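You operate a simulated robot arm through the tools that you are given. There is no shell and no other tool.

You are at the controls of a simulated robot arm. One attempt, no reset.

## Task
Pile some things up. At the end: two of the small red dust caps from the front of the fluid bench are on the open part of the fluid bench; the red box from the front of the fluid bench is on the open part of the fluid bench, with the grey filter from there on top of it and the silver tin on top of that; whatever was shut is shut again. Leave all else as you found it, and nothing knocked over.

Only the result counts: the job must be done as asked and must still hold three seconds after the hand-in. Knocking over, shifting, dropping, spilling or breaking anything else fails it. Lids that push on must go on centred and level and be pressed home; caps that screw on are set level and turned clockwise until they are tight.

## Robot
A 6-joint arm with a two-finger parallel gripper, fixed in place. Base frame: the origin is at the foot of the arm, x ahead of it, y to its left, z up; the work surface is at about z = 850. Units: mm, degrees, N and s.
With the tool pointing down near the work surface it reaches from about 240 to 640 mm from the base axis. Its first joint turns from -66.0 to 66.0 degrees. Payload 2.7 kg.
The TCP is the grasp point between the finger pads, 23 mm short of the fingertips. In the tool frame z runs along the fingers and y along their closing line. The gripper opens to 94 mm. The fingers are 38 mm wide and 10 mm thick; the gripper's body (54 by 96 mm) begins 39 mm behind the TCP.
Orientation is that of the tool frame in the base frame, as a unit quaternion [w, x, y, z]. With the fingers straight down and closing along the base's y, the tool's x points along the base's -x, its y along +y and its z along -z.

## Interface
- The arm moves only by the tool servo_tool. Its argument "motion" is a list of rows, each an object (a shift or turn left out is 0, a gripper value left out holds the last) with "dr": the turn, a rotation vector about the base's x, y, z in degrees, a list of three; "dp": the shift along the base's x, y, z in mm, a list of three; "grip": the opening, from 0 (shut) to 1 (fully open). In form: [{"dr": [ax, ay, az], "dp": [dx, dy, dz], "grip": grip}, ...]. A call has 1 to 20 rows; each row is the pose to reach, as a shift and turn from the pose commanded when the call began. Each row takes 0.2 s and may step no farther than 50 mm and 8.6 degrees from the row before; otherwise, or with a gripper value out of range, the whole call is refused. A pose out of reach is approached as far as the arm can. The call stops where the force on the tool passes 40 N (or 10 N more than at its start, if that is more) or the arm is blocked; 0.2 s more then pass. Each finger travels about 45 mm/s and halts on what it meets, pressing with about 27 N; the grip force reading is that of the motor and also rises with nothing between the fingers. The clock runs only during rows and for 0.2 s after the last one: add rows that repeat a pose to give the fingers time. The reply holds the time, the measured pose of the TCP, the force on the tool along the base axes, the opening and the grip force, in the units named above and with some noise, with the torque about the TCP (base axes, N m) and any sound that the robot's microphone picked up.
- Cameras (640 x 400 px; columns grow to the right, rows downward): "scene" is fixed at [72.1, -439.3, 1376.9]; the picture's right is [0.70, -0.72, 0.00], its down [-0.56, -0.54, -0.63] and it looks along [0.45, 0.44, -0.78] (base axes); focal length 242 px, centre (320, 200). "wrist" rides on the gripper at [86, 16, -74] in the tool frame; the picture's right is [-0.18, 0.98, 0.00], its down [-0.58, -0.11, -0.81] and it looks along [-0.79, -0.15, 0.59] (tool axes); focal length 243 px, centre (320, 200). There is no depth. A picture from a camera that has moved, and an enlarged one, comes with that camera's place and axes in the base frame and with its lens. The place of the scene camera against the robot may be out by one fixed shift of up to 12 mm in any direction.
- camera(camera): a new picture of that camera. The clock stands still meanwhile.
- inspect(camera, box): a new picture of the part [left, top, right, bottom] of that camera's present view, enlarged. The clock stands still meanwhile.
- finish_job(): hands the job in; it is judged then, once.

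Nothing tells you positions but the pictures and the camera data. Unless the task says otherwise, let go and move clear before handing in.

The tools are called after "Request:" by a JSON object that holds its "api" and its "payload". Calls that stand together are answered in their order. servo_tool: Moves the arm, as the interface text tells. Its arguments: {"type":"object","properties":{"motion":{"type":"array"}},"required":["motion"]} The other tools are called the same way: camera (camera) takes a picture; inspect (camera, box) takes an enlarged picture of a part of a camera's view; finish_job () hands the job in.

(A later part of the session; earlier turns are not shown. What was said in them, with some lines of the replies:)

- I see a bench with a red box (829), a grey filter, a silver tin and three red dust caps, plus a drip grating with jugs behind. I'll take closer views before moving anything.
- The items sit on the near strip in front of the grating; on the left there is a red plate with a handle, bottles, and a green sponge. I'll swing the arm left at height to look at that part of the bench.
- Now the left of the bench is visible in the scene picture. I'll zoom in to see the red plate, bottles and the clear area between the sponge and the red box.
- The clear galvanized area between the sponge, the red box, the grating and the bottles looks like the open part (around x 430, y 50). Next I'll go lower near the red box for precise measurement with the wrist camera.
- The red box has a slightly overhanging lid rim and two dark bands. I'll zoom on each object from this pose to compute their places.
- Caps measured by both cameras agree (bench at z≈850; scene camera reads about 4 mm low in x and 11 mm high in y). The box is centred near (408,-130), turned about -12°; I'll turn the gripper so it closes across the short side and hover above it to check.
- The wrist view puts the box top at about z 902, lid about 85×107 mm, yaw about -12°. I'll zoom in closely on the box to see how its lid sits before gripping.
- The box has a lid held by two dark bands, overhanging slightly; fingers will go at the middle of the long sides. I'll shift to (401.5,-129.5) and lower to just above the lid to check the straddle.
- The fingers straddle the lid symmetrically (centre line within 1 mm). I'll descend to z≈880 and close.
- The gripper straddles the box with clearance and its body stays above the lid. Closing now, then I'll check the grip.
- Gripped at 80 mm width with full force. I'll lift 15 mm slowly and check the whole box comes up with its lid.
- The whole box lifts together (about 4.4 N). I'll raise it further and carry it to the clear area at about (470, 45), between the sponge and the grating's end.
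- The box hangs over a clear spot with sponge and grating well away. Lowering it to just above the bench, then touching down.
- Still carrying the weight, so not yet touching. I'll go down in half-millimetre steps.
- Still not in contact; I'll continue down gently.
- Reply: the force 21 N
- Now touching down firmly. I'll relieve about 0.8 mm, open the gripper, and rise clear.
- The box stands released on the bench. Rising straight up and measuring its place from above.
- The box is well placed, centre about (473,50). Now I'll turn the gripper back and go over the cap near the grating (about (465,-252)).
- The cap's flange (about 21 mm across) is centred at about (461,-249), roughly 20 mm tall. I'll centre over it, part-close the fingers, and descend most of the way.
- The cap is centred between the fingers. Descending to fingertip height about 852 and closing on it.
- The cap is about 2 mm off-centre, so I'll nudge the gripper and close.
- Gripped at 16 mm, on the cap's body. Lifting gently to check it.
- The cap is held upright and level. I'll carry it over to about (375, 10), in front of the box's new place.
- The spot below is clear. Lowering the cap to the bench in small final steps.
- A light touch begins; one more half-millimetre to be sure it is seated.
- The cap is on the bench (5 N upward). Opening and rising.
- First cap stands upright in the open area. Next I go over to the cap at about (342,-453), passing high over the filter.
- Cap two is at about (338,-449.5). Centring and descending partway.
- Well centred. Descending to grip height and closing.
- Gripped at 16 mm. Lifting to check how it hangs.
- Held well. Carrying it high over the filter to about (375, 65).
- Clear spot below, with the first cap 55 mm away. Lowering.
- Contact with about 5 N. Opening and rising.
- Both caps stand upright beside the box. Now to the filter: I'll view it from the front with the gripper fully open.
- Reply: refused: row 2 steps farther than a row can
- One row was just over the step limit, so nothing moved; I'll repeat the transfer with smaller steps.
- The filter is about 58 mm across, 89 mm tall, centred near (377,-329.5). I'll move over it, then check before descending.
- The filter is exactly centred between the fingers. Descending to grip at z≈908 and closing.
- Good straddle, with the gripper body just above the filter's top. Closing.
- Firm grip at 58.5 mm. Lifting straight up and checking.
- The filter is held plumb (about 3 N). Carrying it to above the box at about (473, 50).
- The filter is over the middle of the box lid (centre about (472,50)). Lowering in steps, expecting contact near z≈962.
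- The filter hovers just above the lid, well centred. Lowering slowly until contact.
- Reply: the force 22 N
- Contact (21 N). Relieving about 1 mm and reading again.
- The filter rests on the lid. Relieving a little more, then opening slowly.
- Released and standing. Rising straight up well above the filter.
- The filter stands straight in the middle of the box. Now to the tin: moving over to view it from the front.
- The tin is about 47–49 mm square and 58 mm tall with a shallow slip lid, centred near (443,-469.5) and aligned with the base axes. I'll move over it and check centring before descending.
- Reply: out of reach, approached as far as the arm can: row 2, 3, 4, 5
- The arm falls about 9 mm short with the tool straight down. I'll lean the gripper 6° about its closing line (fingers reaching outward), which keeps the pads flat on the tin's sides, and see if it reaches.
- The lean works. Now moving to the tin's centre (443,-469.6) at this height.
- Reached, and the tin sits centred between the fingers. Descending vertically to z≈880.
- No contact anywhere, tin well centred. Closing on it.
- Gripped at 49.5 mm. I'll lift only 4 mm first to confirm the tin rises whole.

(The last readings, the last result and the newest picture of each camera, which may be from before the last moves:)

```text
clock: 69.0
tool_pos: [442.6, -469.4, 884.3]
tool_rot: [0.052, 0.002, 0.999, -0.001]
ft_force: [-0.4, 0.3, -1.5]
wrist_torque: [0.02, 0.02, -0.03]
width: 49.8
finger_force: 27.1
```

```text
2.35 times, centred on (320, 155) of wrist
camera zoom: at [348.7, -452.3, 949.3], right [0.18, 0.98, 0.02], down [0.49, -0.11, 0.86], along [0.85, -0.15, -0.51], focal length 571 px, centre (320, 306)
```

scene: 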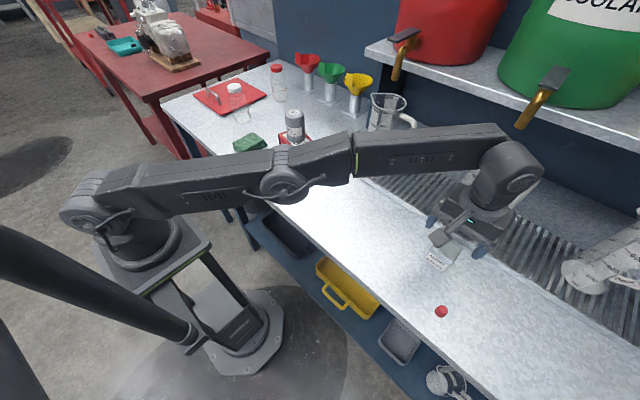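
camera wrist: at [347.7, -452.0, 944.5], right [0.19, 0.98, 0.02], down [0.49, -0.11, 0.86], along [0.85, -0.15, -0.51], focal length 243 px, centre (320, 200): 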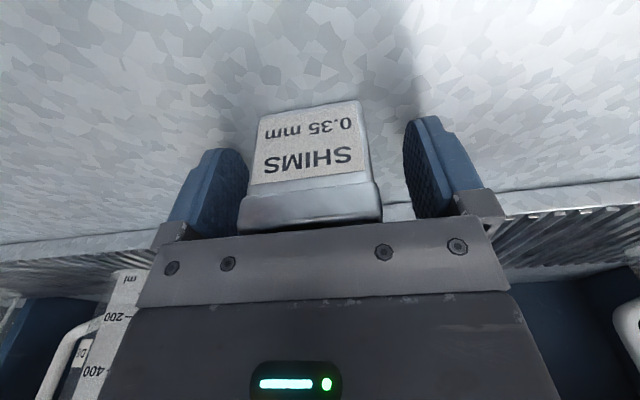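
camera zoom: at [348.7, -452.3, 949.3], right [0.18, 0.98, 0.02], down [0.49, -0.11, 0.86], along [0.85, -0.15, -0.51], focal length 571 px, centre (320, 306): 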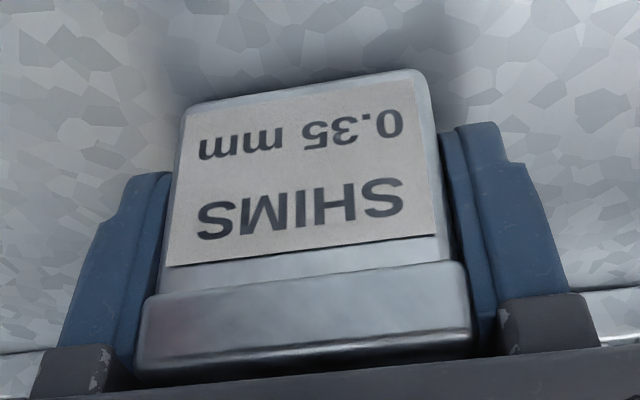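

The tin rises whole, about 2 N. Lifting it high and carrying it inward to above the filter, keeping the same gripper lean so it stays level.

Request:
{"api": "servo_tool", "payload": {"motion": [{"dp": [0, 0, 35]}, {"dp": [0, 0, 70]}, {"dp": [-5, 30, 100]}, {"dp": [-5, 65, 130]}, {"dp": [-5, 105, 155]}, {"dp": [0, 148, 175]}, {"dp": [5, 190, 191]}, {"dp": [8, 235, 200]}, {"dp": [12, 280, 200]}, {"dp": [16, 325, 200]}, {"dp": [20, 370, 200]}, {"dp": [23, 415, 200]}, {"dp": [26, 455, 200]}, {"dp": [28, 490, 200]}, {"dp": [29, 519.4, 200]}, {"dp": [29, 519.4, 200]}]}}

Request:
{"api": "camera", "payload": {"camera": "wrist"}}

Request:
{"api": "camera", "payload": {"camera": "scene"}}

```text
clock: 72.4
tool_pos: [470.4, 50.7, 1086.0]
tool_rot: [0.052, 0.001, 0.999, 0.0]
ft_force: [-0.2, -0.3, -1.5]
wrist_torque: [0.0, -0.03, -0.01]
width: 50.0
finger_force: 27.5
```

```text
taken
camera wrist: at [377.0, 67.3, 1150.4], right [0.19, 0.98, 0.02], down [0.49, -0.11, 0.86], along [0.85, -0.15, -0.51], focal length 243 px, centre (320, 200)
```

wrist: 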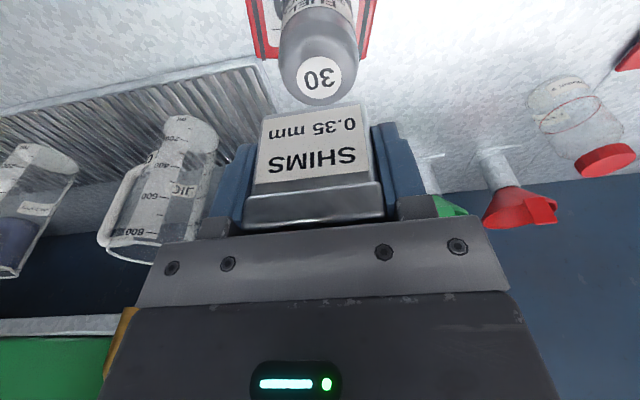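

```text
taken
```

scene: 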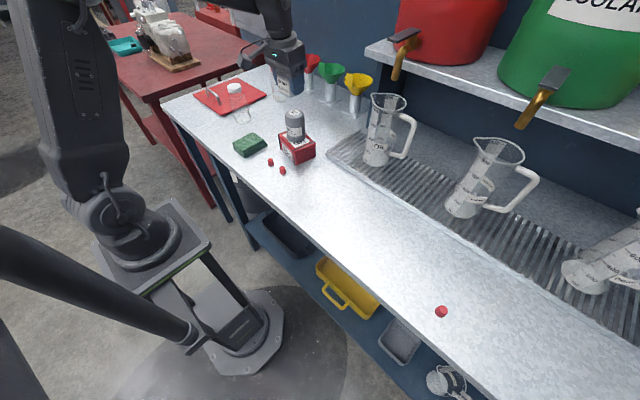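

The tin is over the filter; the filter's top centre computes to about (475,50.5). Small correction, then lowering to about 8 mm above it and checking.

Request:
{"api": "servo_tool", "payload": {"motion": [{"dp": [2.3, 0.2, -20]}, {"dp": [2.3, 0.2, -40]}, {"dp": [2.3, 0.2, -52]}, {"dp": [2.3, 0.2, -52]}]}}

Request:
{"api": "camera", "payload": {"camera": "wrist"}}

Request:
{"api": "inspect", "payload": {"camera": "scene", "box": [260, 70, 340, 170]}}

```text
clock: 73.4
tool_pos: [473.6, 48.7, 1032.5]
tool_rot: [0.052, 0.001, 0.999, 0.0]
ft_force: [0.4, 0.2, -1.0]
wrist_torque: [0.05, 0.0, -0.02]
width: 49.6
finger_force: 27.2
```

```text
taken
camera wrist: at [379.5, 66.2, 1097.5], right [0.19, 0.98, 0.02], down [0.49, -0.11, 0.86], along [0.85, -0.15, -0.51], focal length 243 px, centre (320, 200)
```

wrist: 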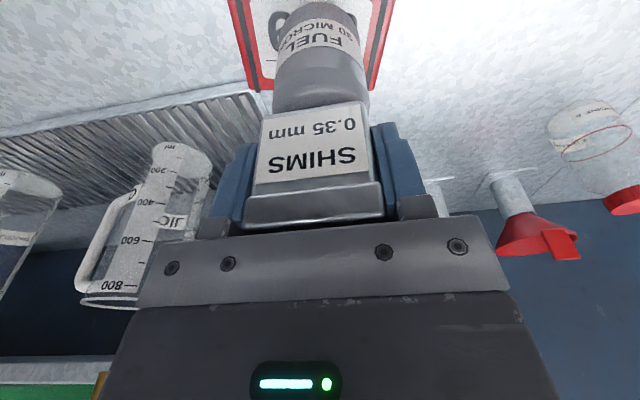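

```text
4.00 times, centred on (300, 120) of scene
camera zoom: at [72.2, -439.3, 1376.9], right [0.7, -0.72, 0.0], down [-0.56, -0.54, -0.63], along [0.45, 0.44, -0.78], focal length 969 px, centre (400, 520)
```

zoom: 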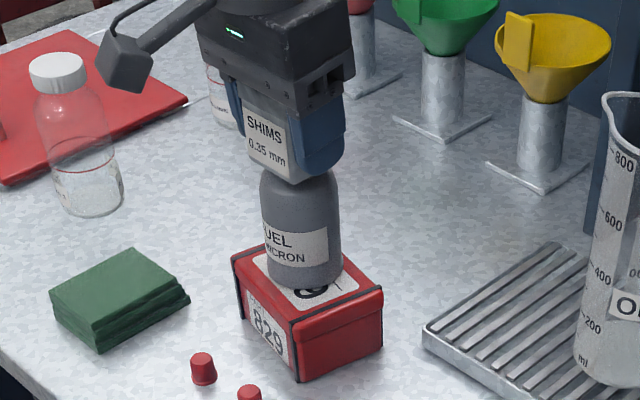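

The tin hovers above the filter. I'll zoom both views to check alignment more exactly.

Request:
{"api": "inspect", "payload": {"camera": "scene", "box": [280, 85, 330, 125]}}

Request:
{"api": "inspect", "payload": {"camera": "wrist", "box": [240, 20, 400, 120]}}

```text
10.00 times, centred on (305, 105) of scene
camera zoom: at [72.2, -439.3, 1376.9], right [0.7, -0.72, 0.0], down [-0.56, -0.54, -0.63], along [0.45, 0.44, -0.78], focal length 2423 px, centre (470, 1150)
```

zoom: 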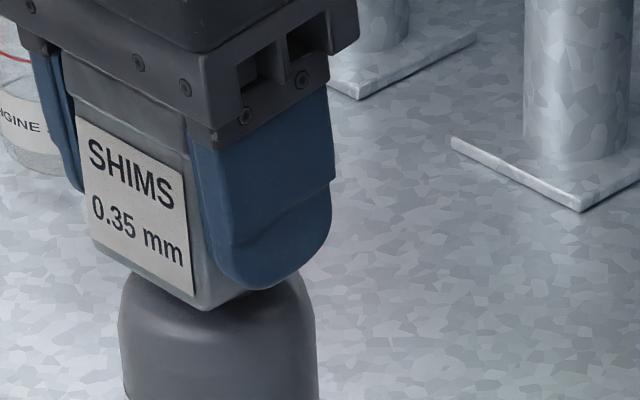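

```text
4.00 times, centred on (320, 70) of wrist
camera zoom: at [379.5, 66.2, 1097.5], right [0.19, 0.98, 0.02], down [0.49, -0.11, 0.86], along [0.85, -0.15, -0.51], focal length 970 px, centre (320, 720)
```

zoom: 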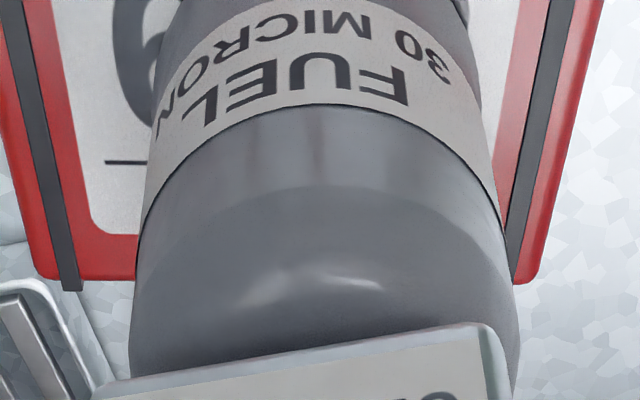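

Alignment looks within about a millimetre. Lowering slowly to contact.

Request:
{"api": "servo_tool", "payload": {"motion": [{"dp": [0, 0, -2]}, {"dp": [0, 0, -4]}, {"dp": [0, 0, -5]}, {"dp": [0, 0, -5]}]}}

Request:
{"api": "inspect", "payload": {"camera": "scene", "box": [280, 85, 330, 125]}}

```text
clock: 74.4
tool_pos: [474.5, 50.3, 1027.7]
tool_rot: [0.053, 0.001, 0.999, 0.0]
ft_force: [-0.1, 0.4, -1.7]
wrist_torque: [-0.02, 0.02, 0.01]
width: 49.9
finger_force: 26.9
```

```text
10.00 times, centred on (305, 105) of scene
camera zoom: at [72.2, -439.3, 1376.9], right [0.7, -0.72, 0.0], down [-0.56, -0.54, -0.63], along [0.45, 0.44, -0.78], focal length 2423 px, centre (470, 1150)
```

zoom: 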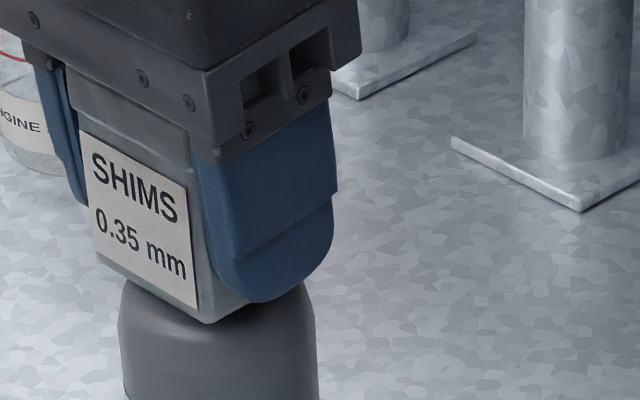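

Request:
{"api": "servo_tool", "payload": {"motion": [{"dp": [0, 0, -0.7]}, {"dp": [0, 0, -1.4]}, {"dp": [0, 0, -1.4]}]}}

```text
clock: 75.2
tool_pos: [474.1, 51.0, 1027.4]
tool_rot: [0.052, 0.001, 0.999, 0.0]
ft_force: [0.0, 0.3, -1.9]
wrist_torque: [0.02, -0.02, 0.01]
width: 49.8
finger_force: 27.5
```

Still free. Continuing down in small steps.

Request:
{"api": "servo_tool", "payload": {"motion": [{"dp": [0, 0, -0.7]}, {"dp": [0, 0, -1.2]}, {"dp": [0, 0, -1.2]}]}}

```text
clock: 76.0
tool_pos: [473.1, 51.5, 1025.1]
tool_rot: [0.052, 0.001, 0.999, 0.0]
ft_force: [0.2, 0.0, -1.4]
wrist_torque: [-0.01, 0.02, -0.03]
width: 49.6
finger_force: 27.0
```

Request:
{"api": "servo_tool", "payload": {"motion": [{"dp": [0, 0, -0.6]}, {"dp": [0, 0, -1.0]}, {"dp": [0, 0, -1.0]}]}}

Request:
{"api": "inspect", "payload": {"camera": "scene", "box": [280, 85, 330, 125]}}

```text
clock: 76.8
tool_pos: [474.9, 50.0, 1025.1]
tool_rot: [0.052, 0.002, 0.999, 0.0]
ft_force: [0.1, 0.7, -2.2]
wrist_torque: [-0.01, -0.02, 0.01]
width: 50.0
finger_force: 26.9
```

```text
10.00 times, centred on (305, 105) of scene
camera zoom: at [72.2, -439.3, 1376.9], right [0.7, -0.72, 0.0], down [-0.56, -0.54, -0.63], along [0.45, 0.44, -0.78], focal length 2423 px, centre (470, 1150)
```

zoom: 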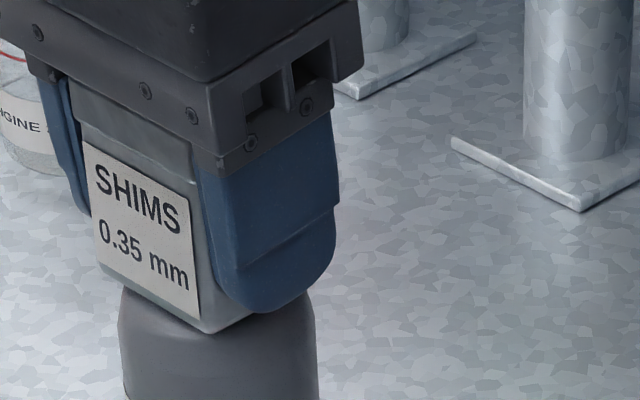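

Very close now. Continuing in 0.5–1 mm steps.

Request:
{"api": "servo_tool", "payload": {"motion": [{"dp": [0, 0, -0.5]}, {"dp": [0, 0, -0.9]}, {"dp": [0, 0, -0.9]}]}}

```text
clock: 77.6
tool_pos: [474.3, 50.5, 1023.1]
tool_rot: [0.052, 0.0, 0.999, 0.0]
ft_force: [0.1, 0.3, -1.5]
wrist_torque: [-0.02, 0.02, -0.01]
width: 49.7
finger_force: 26.8
```

Request:
{"api": "servo_tool", "payload": {"motion": [{"dp": [0, 0, -0.5]}, {"dp": [0, 0, -0.9]}, {"dp": [0, 0, -0.9]}]}}

```text
clock: 78.4
tool_pos: [475.0, 50.4, 1023.3]
tool_rot: [0.052, 0.0, 0.999, 0.0]
ft_force: [0.3, -0.4, -1.8]
wrist_torque: [-0.01, 0.01, -0.03]
width: 49.7
finger_force: 26.6
```

Request:
{"api": "servo_tool", "payload": {"motion": [{"dp": [0, 0, -0.5]}, {"dp": [0, 0, -0.9]}, {"dp": [0, 0, -0.9]}]}}

Request:
{"api": "inspect", "payload": {"camera": "scene", "box": [280, 85, 330, 125]}}

Request:
{"api": "inspect", "payload": {"camera": "wrist", "box": [220, 60, 420, 185]}}

```text
clock: 79.2
tool_pos: [474.1, 50.5, 1022.6]
tool_rot: [0.052, 0.0, 0.999, 0.001]
ft_force: [-0.6, -0.7, 0.2]
wrist_torque: [-0.07, -0.01, 0.01]
width: 49.7
finger_force: 27.1
```

```text
10.00 times, centred on (305, 105) of scene
camera zoom: at [72.1, -439.3, 1376.9], right [0.7, -0.72, 0.0], down [-0.56, -0.54, -0.63], along [0.45, 0.44, -0.78], focal length 2423 px, centre (470, 1150)
```

zoom: 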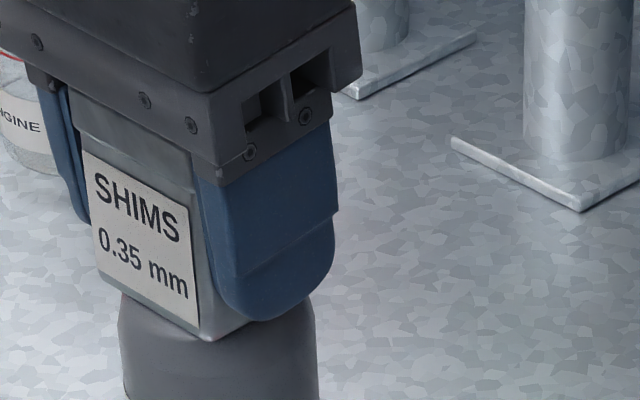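

```text
3.20 times, centred on (320, 122) of wrist
camera zoom: at [381.0, 67.2, 1086.7], right [0.18, 0.98, 0.02], down [0.49, -0.11, 0.86], along [0.85, -0.15, -0.51], focal length 776 px, centre (320, 448)
```

zoom: 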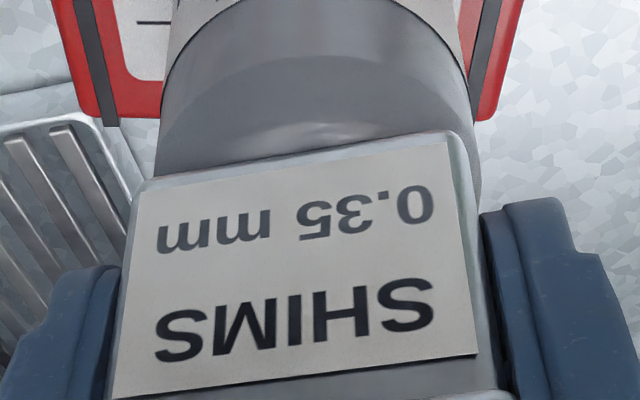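

The weight is just being taken over by the filter. Half a millimetre more, then release.

Request:
{"api": "servo_tool", "payload": {"motion": [{"dp": [0, 0, -0.4]}, {"dp": [0, 0, -0.4]}]}}

```text
clock: 79.8
tool_pos: [473.4, 51.5, 1021.8]
tool_rot: [0.053, 0.001, 0.999, 0.001]
ft_force: [-1.4, 1.1, 6.1]
wrist_torque: [0.01, 0.15, 0.02]
width: 49.6
finger_force: 26.8
```

Seated with about 6 N. Opening slowly.

Request:
{"api": "servo_tool", "payload": {"motion": [{"dp": [0, 0, 0.2], "grip": 0.56}, {"dp": [0, 0, 0.2], "grip": 0.62}, {"dp": [0, 0, 0.2], "grip": 0.75}, {"dp": [0, 0, 0.2], "grip": 0.9}, {"dp": [0, 0, 0.2], "grip": 0.9}]}}

Request:
{"api": "inspect", "payload": {"camera": "scene", "box": [260, 70, 340, 170]}}

Request:
{"api": "inspect", "payload": {"camera": "wrist", "box": [200, 60, 440, 210]}}

```text
clock: 81.0
tool_pos: [474.3, 51.0, 1021.8]
tool_rot: [0.052, 0.0, 0.999, 0.0]
ft_force: [0.0, 1.2, 0.4]
wrist_torque: [-0.04, 0.02, 0.02]
width: 84.5
finger_force: 0.1
```

```text
4.00 times, centred on (300, 120) of scene
camera zoom: at [72.1, -439.3, 1376.9], right [0.7, -0.72, 0.0], down [-0.56, -0.54, -0.63], along [0.45, 0.44, -0.78], focal length 969 px, centre (400, 520)
```

zoom: 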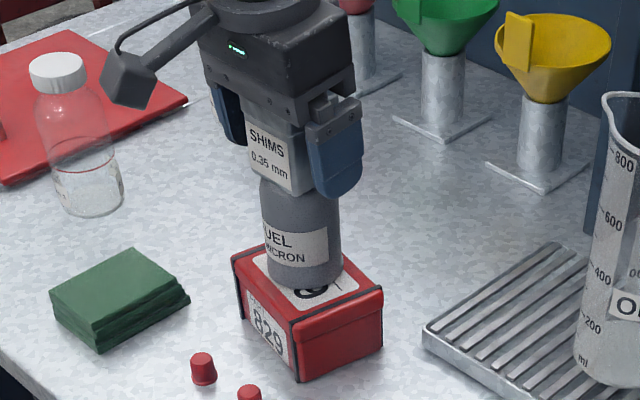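

```text
2.67 times, centred on (320, 135) of wrist
camera zoom: at [380.4, 67.4, 1086.3], right [0.18, 0.98, 0.02], down [0.49, -0.11, 0.86], along [0.85, -0.15, -0.51], focal length 647 px, centre (320, 373)
```

zoom: 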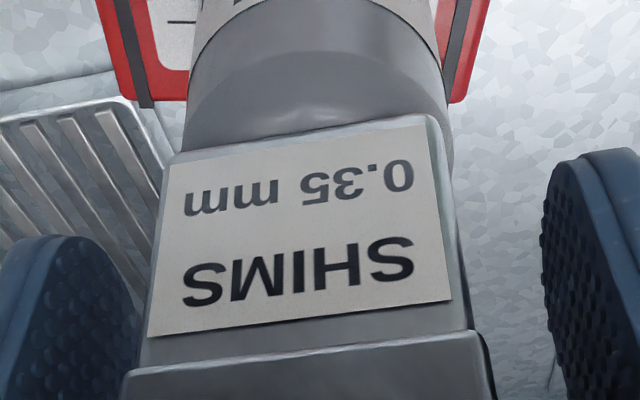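

The tin stands on the filter with the fingers clear on both sides. Rising straight up, then backing away.

Request:
{"api": "servo_tool", "payload": {"motion": [{"dp": [0, 0, 10]}, {"dp": [0, 0, 30]}, {"dp": [0, 0, 60]}, {"dp": [0, 0, 90]}, {"dp": [0, 0, 110]}, {"dp": [-30, -20, 120]}, {"dp": [-60, -50, 120]}, {"dp": [-80, -90, 120]}, {"dp": [-80, -90, 120]}]}}

Request:
{"api": "camera", "payload": {"camera": "scene"}}

Request:
{"api": "inspect", "payload": {"camera": "scene", "box": [240, 70, 360, 180]}}

Request:
{"api": "camera", "payload": {"camera": "wrist"}}

```text
clock: 83.0
tool_pos: [394.0, -40.0, 1141.3]
tool_rot: [0.052, 0.001, 0.999, 0.0]
ft_force: [1.1, -1.0, 0.9]
wrist_torque: [0.0, 0.0, -0.02]
width: 84.7
finger_force: 0.1
```

```text
taken
```

scene: 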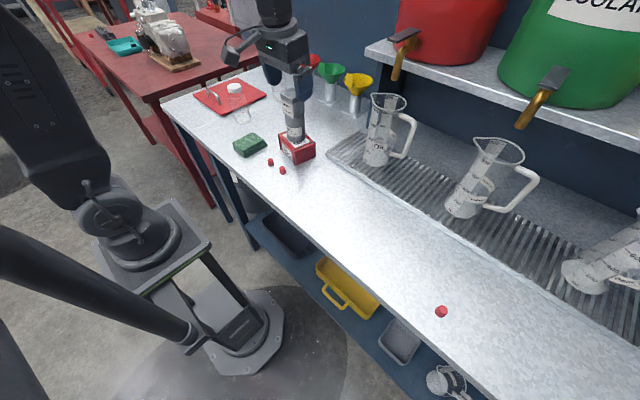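

```text
3.64 times, centred on (300, 125) of scene
camera zoom: at [72.1, -439.3, 1376.9], right [0.7, -0.72, 0.0], down [-0.56, -0.54, -0.63], along [0.45, 0.44, -0.78], focal length 881 px, centre (393, 473)
```

zoom: 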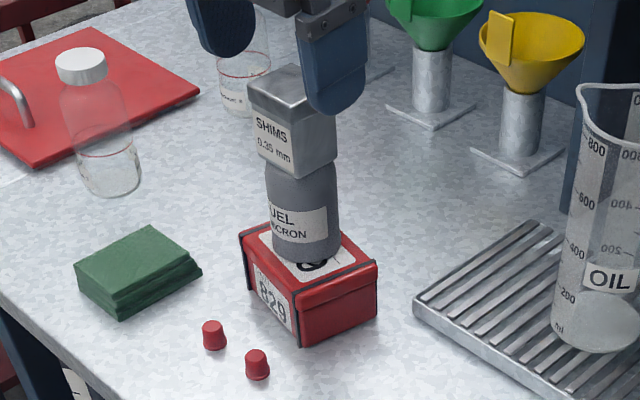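

```text
taken
camera wrist: at [300.6, -25.2, 1206.2], right [0.18, 0.98, 0.02], down [0.49, -0.11, 0.86], along [0.85, -0.15, -0.51], focal length 243 px, centre (320, 200)
```

wrist: 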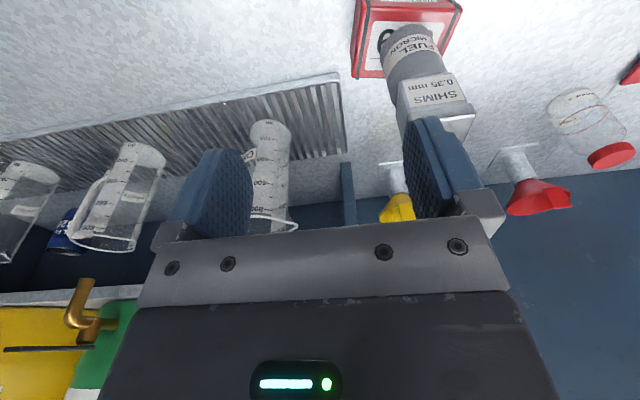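

The stack stands and both caps are upright. I'll move the arm further back, level it, and take a final close look at the pile and surroundings.

Request:
{"api": "servo_tool", "payload": {"motion": [{"dp": [-20, -40, 10], "dr": [0, 2, 0]}, {"dp": [-40, -85, 15], "dr": [0, 4, 0]}, {"dp": [-60, -130, 20], "dr": [0, 6, 0]}, {"dp": [-80, -170, 25], "dr": [0, 6, 0]}, {"dp": [-90, -210, 30], "dr": [0, 6, 0]}, {"dp": [-90, -210, 30], "dr": [0, 6, 0]}, {"dp": [-90, -210, 30], "dr": [0, 6, 0]}]}}

Request:
{"api": "inspect", "payload": {"camera": "scene", "box": [250, 70, 350, 180]}}

Request:
{"api": "camera", "payload": {"camera": "scene"}}

Request:
{"api": "camera", "payload": {"camera": "wrist"}}

```text
clock: 84.6
tool_pos: [302.9, -250.3, 1172.3]
tool_rot: [0.0, 0.002, 1.0, 0.001]
ft_force: [0.0, 0.2, -0.4]
wrist_torque: [-0.02, -0.03, -0.01]
width: 84.5
finger_force: 0.1
```

```text
3.64 times, centred on (300, 125) of scene
camera zoom: at [72.1, -439.3, 1376.9], right [0.7, -0.72, 0.0], down [-0.56, -0.54, -0.63], along [0.45, 0.44, -0.78], focal length 881 px, centre (393, 473)
```

zoom: 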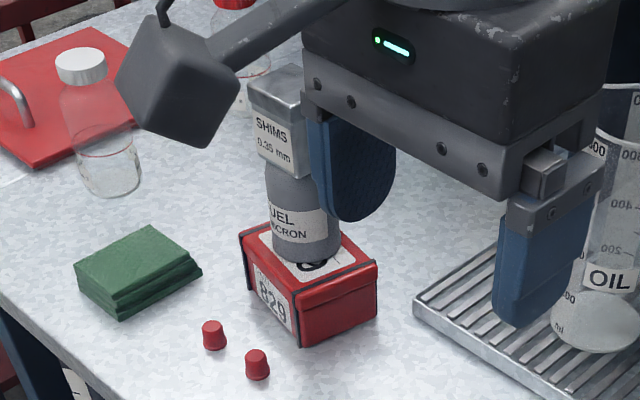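

```text
taken
```

scene: 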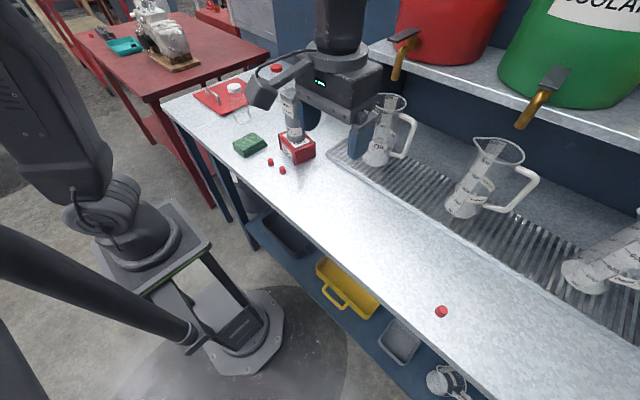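

```text
taken
camera wrist: at [216.8, -234.0, 1246.4], right [0.19, 0.98, 0.0], down [0.58, -0.11, 0.81], along [0.79, -0.15, -0.59], focal length 243 px, centre (320, 200)
```

wrist: 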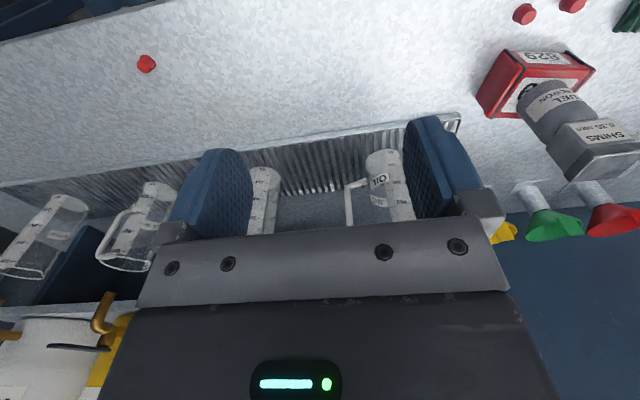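

The red box stands on the open part of the bench with the grey filter centred on it and the silver tin on top, and two caps stand upright beside it. The third cap and everything else look unmoved, the box and tin lids are still shut, and the arm is clear, so I'm handing in.

Request:
{"api": "finish_job", "payload": {}}

```text
The job is handed in.
```

The pile is built, and the job is handed in:

- **Stack:** the red box stands on the clear stretch of bench between the green sponge and the end of the drip grating. The grey filter is centred on it, with the silver tin on top. It had stood about four seconds without moving before I handed in.
- **Dust caps:** two of the three stand upright beside the box. The third is where it was.
- **Lids:** nothing was opened, and the box and tin lids stayed shut.
- **Everything else:** the final pictures show the bottles, jugs, funnels, sponge and red plate as they were. Nothing was knocked over.

There were no markings for "the open part", so I took it to be that clear stretch.
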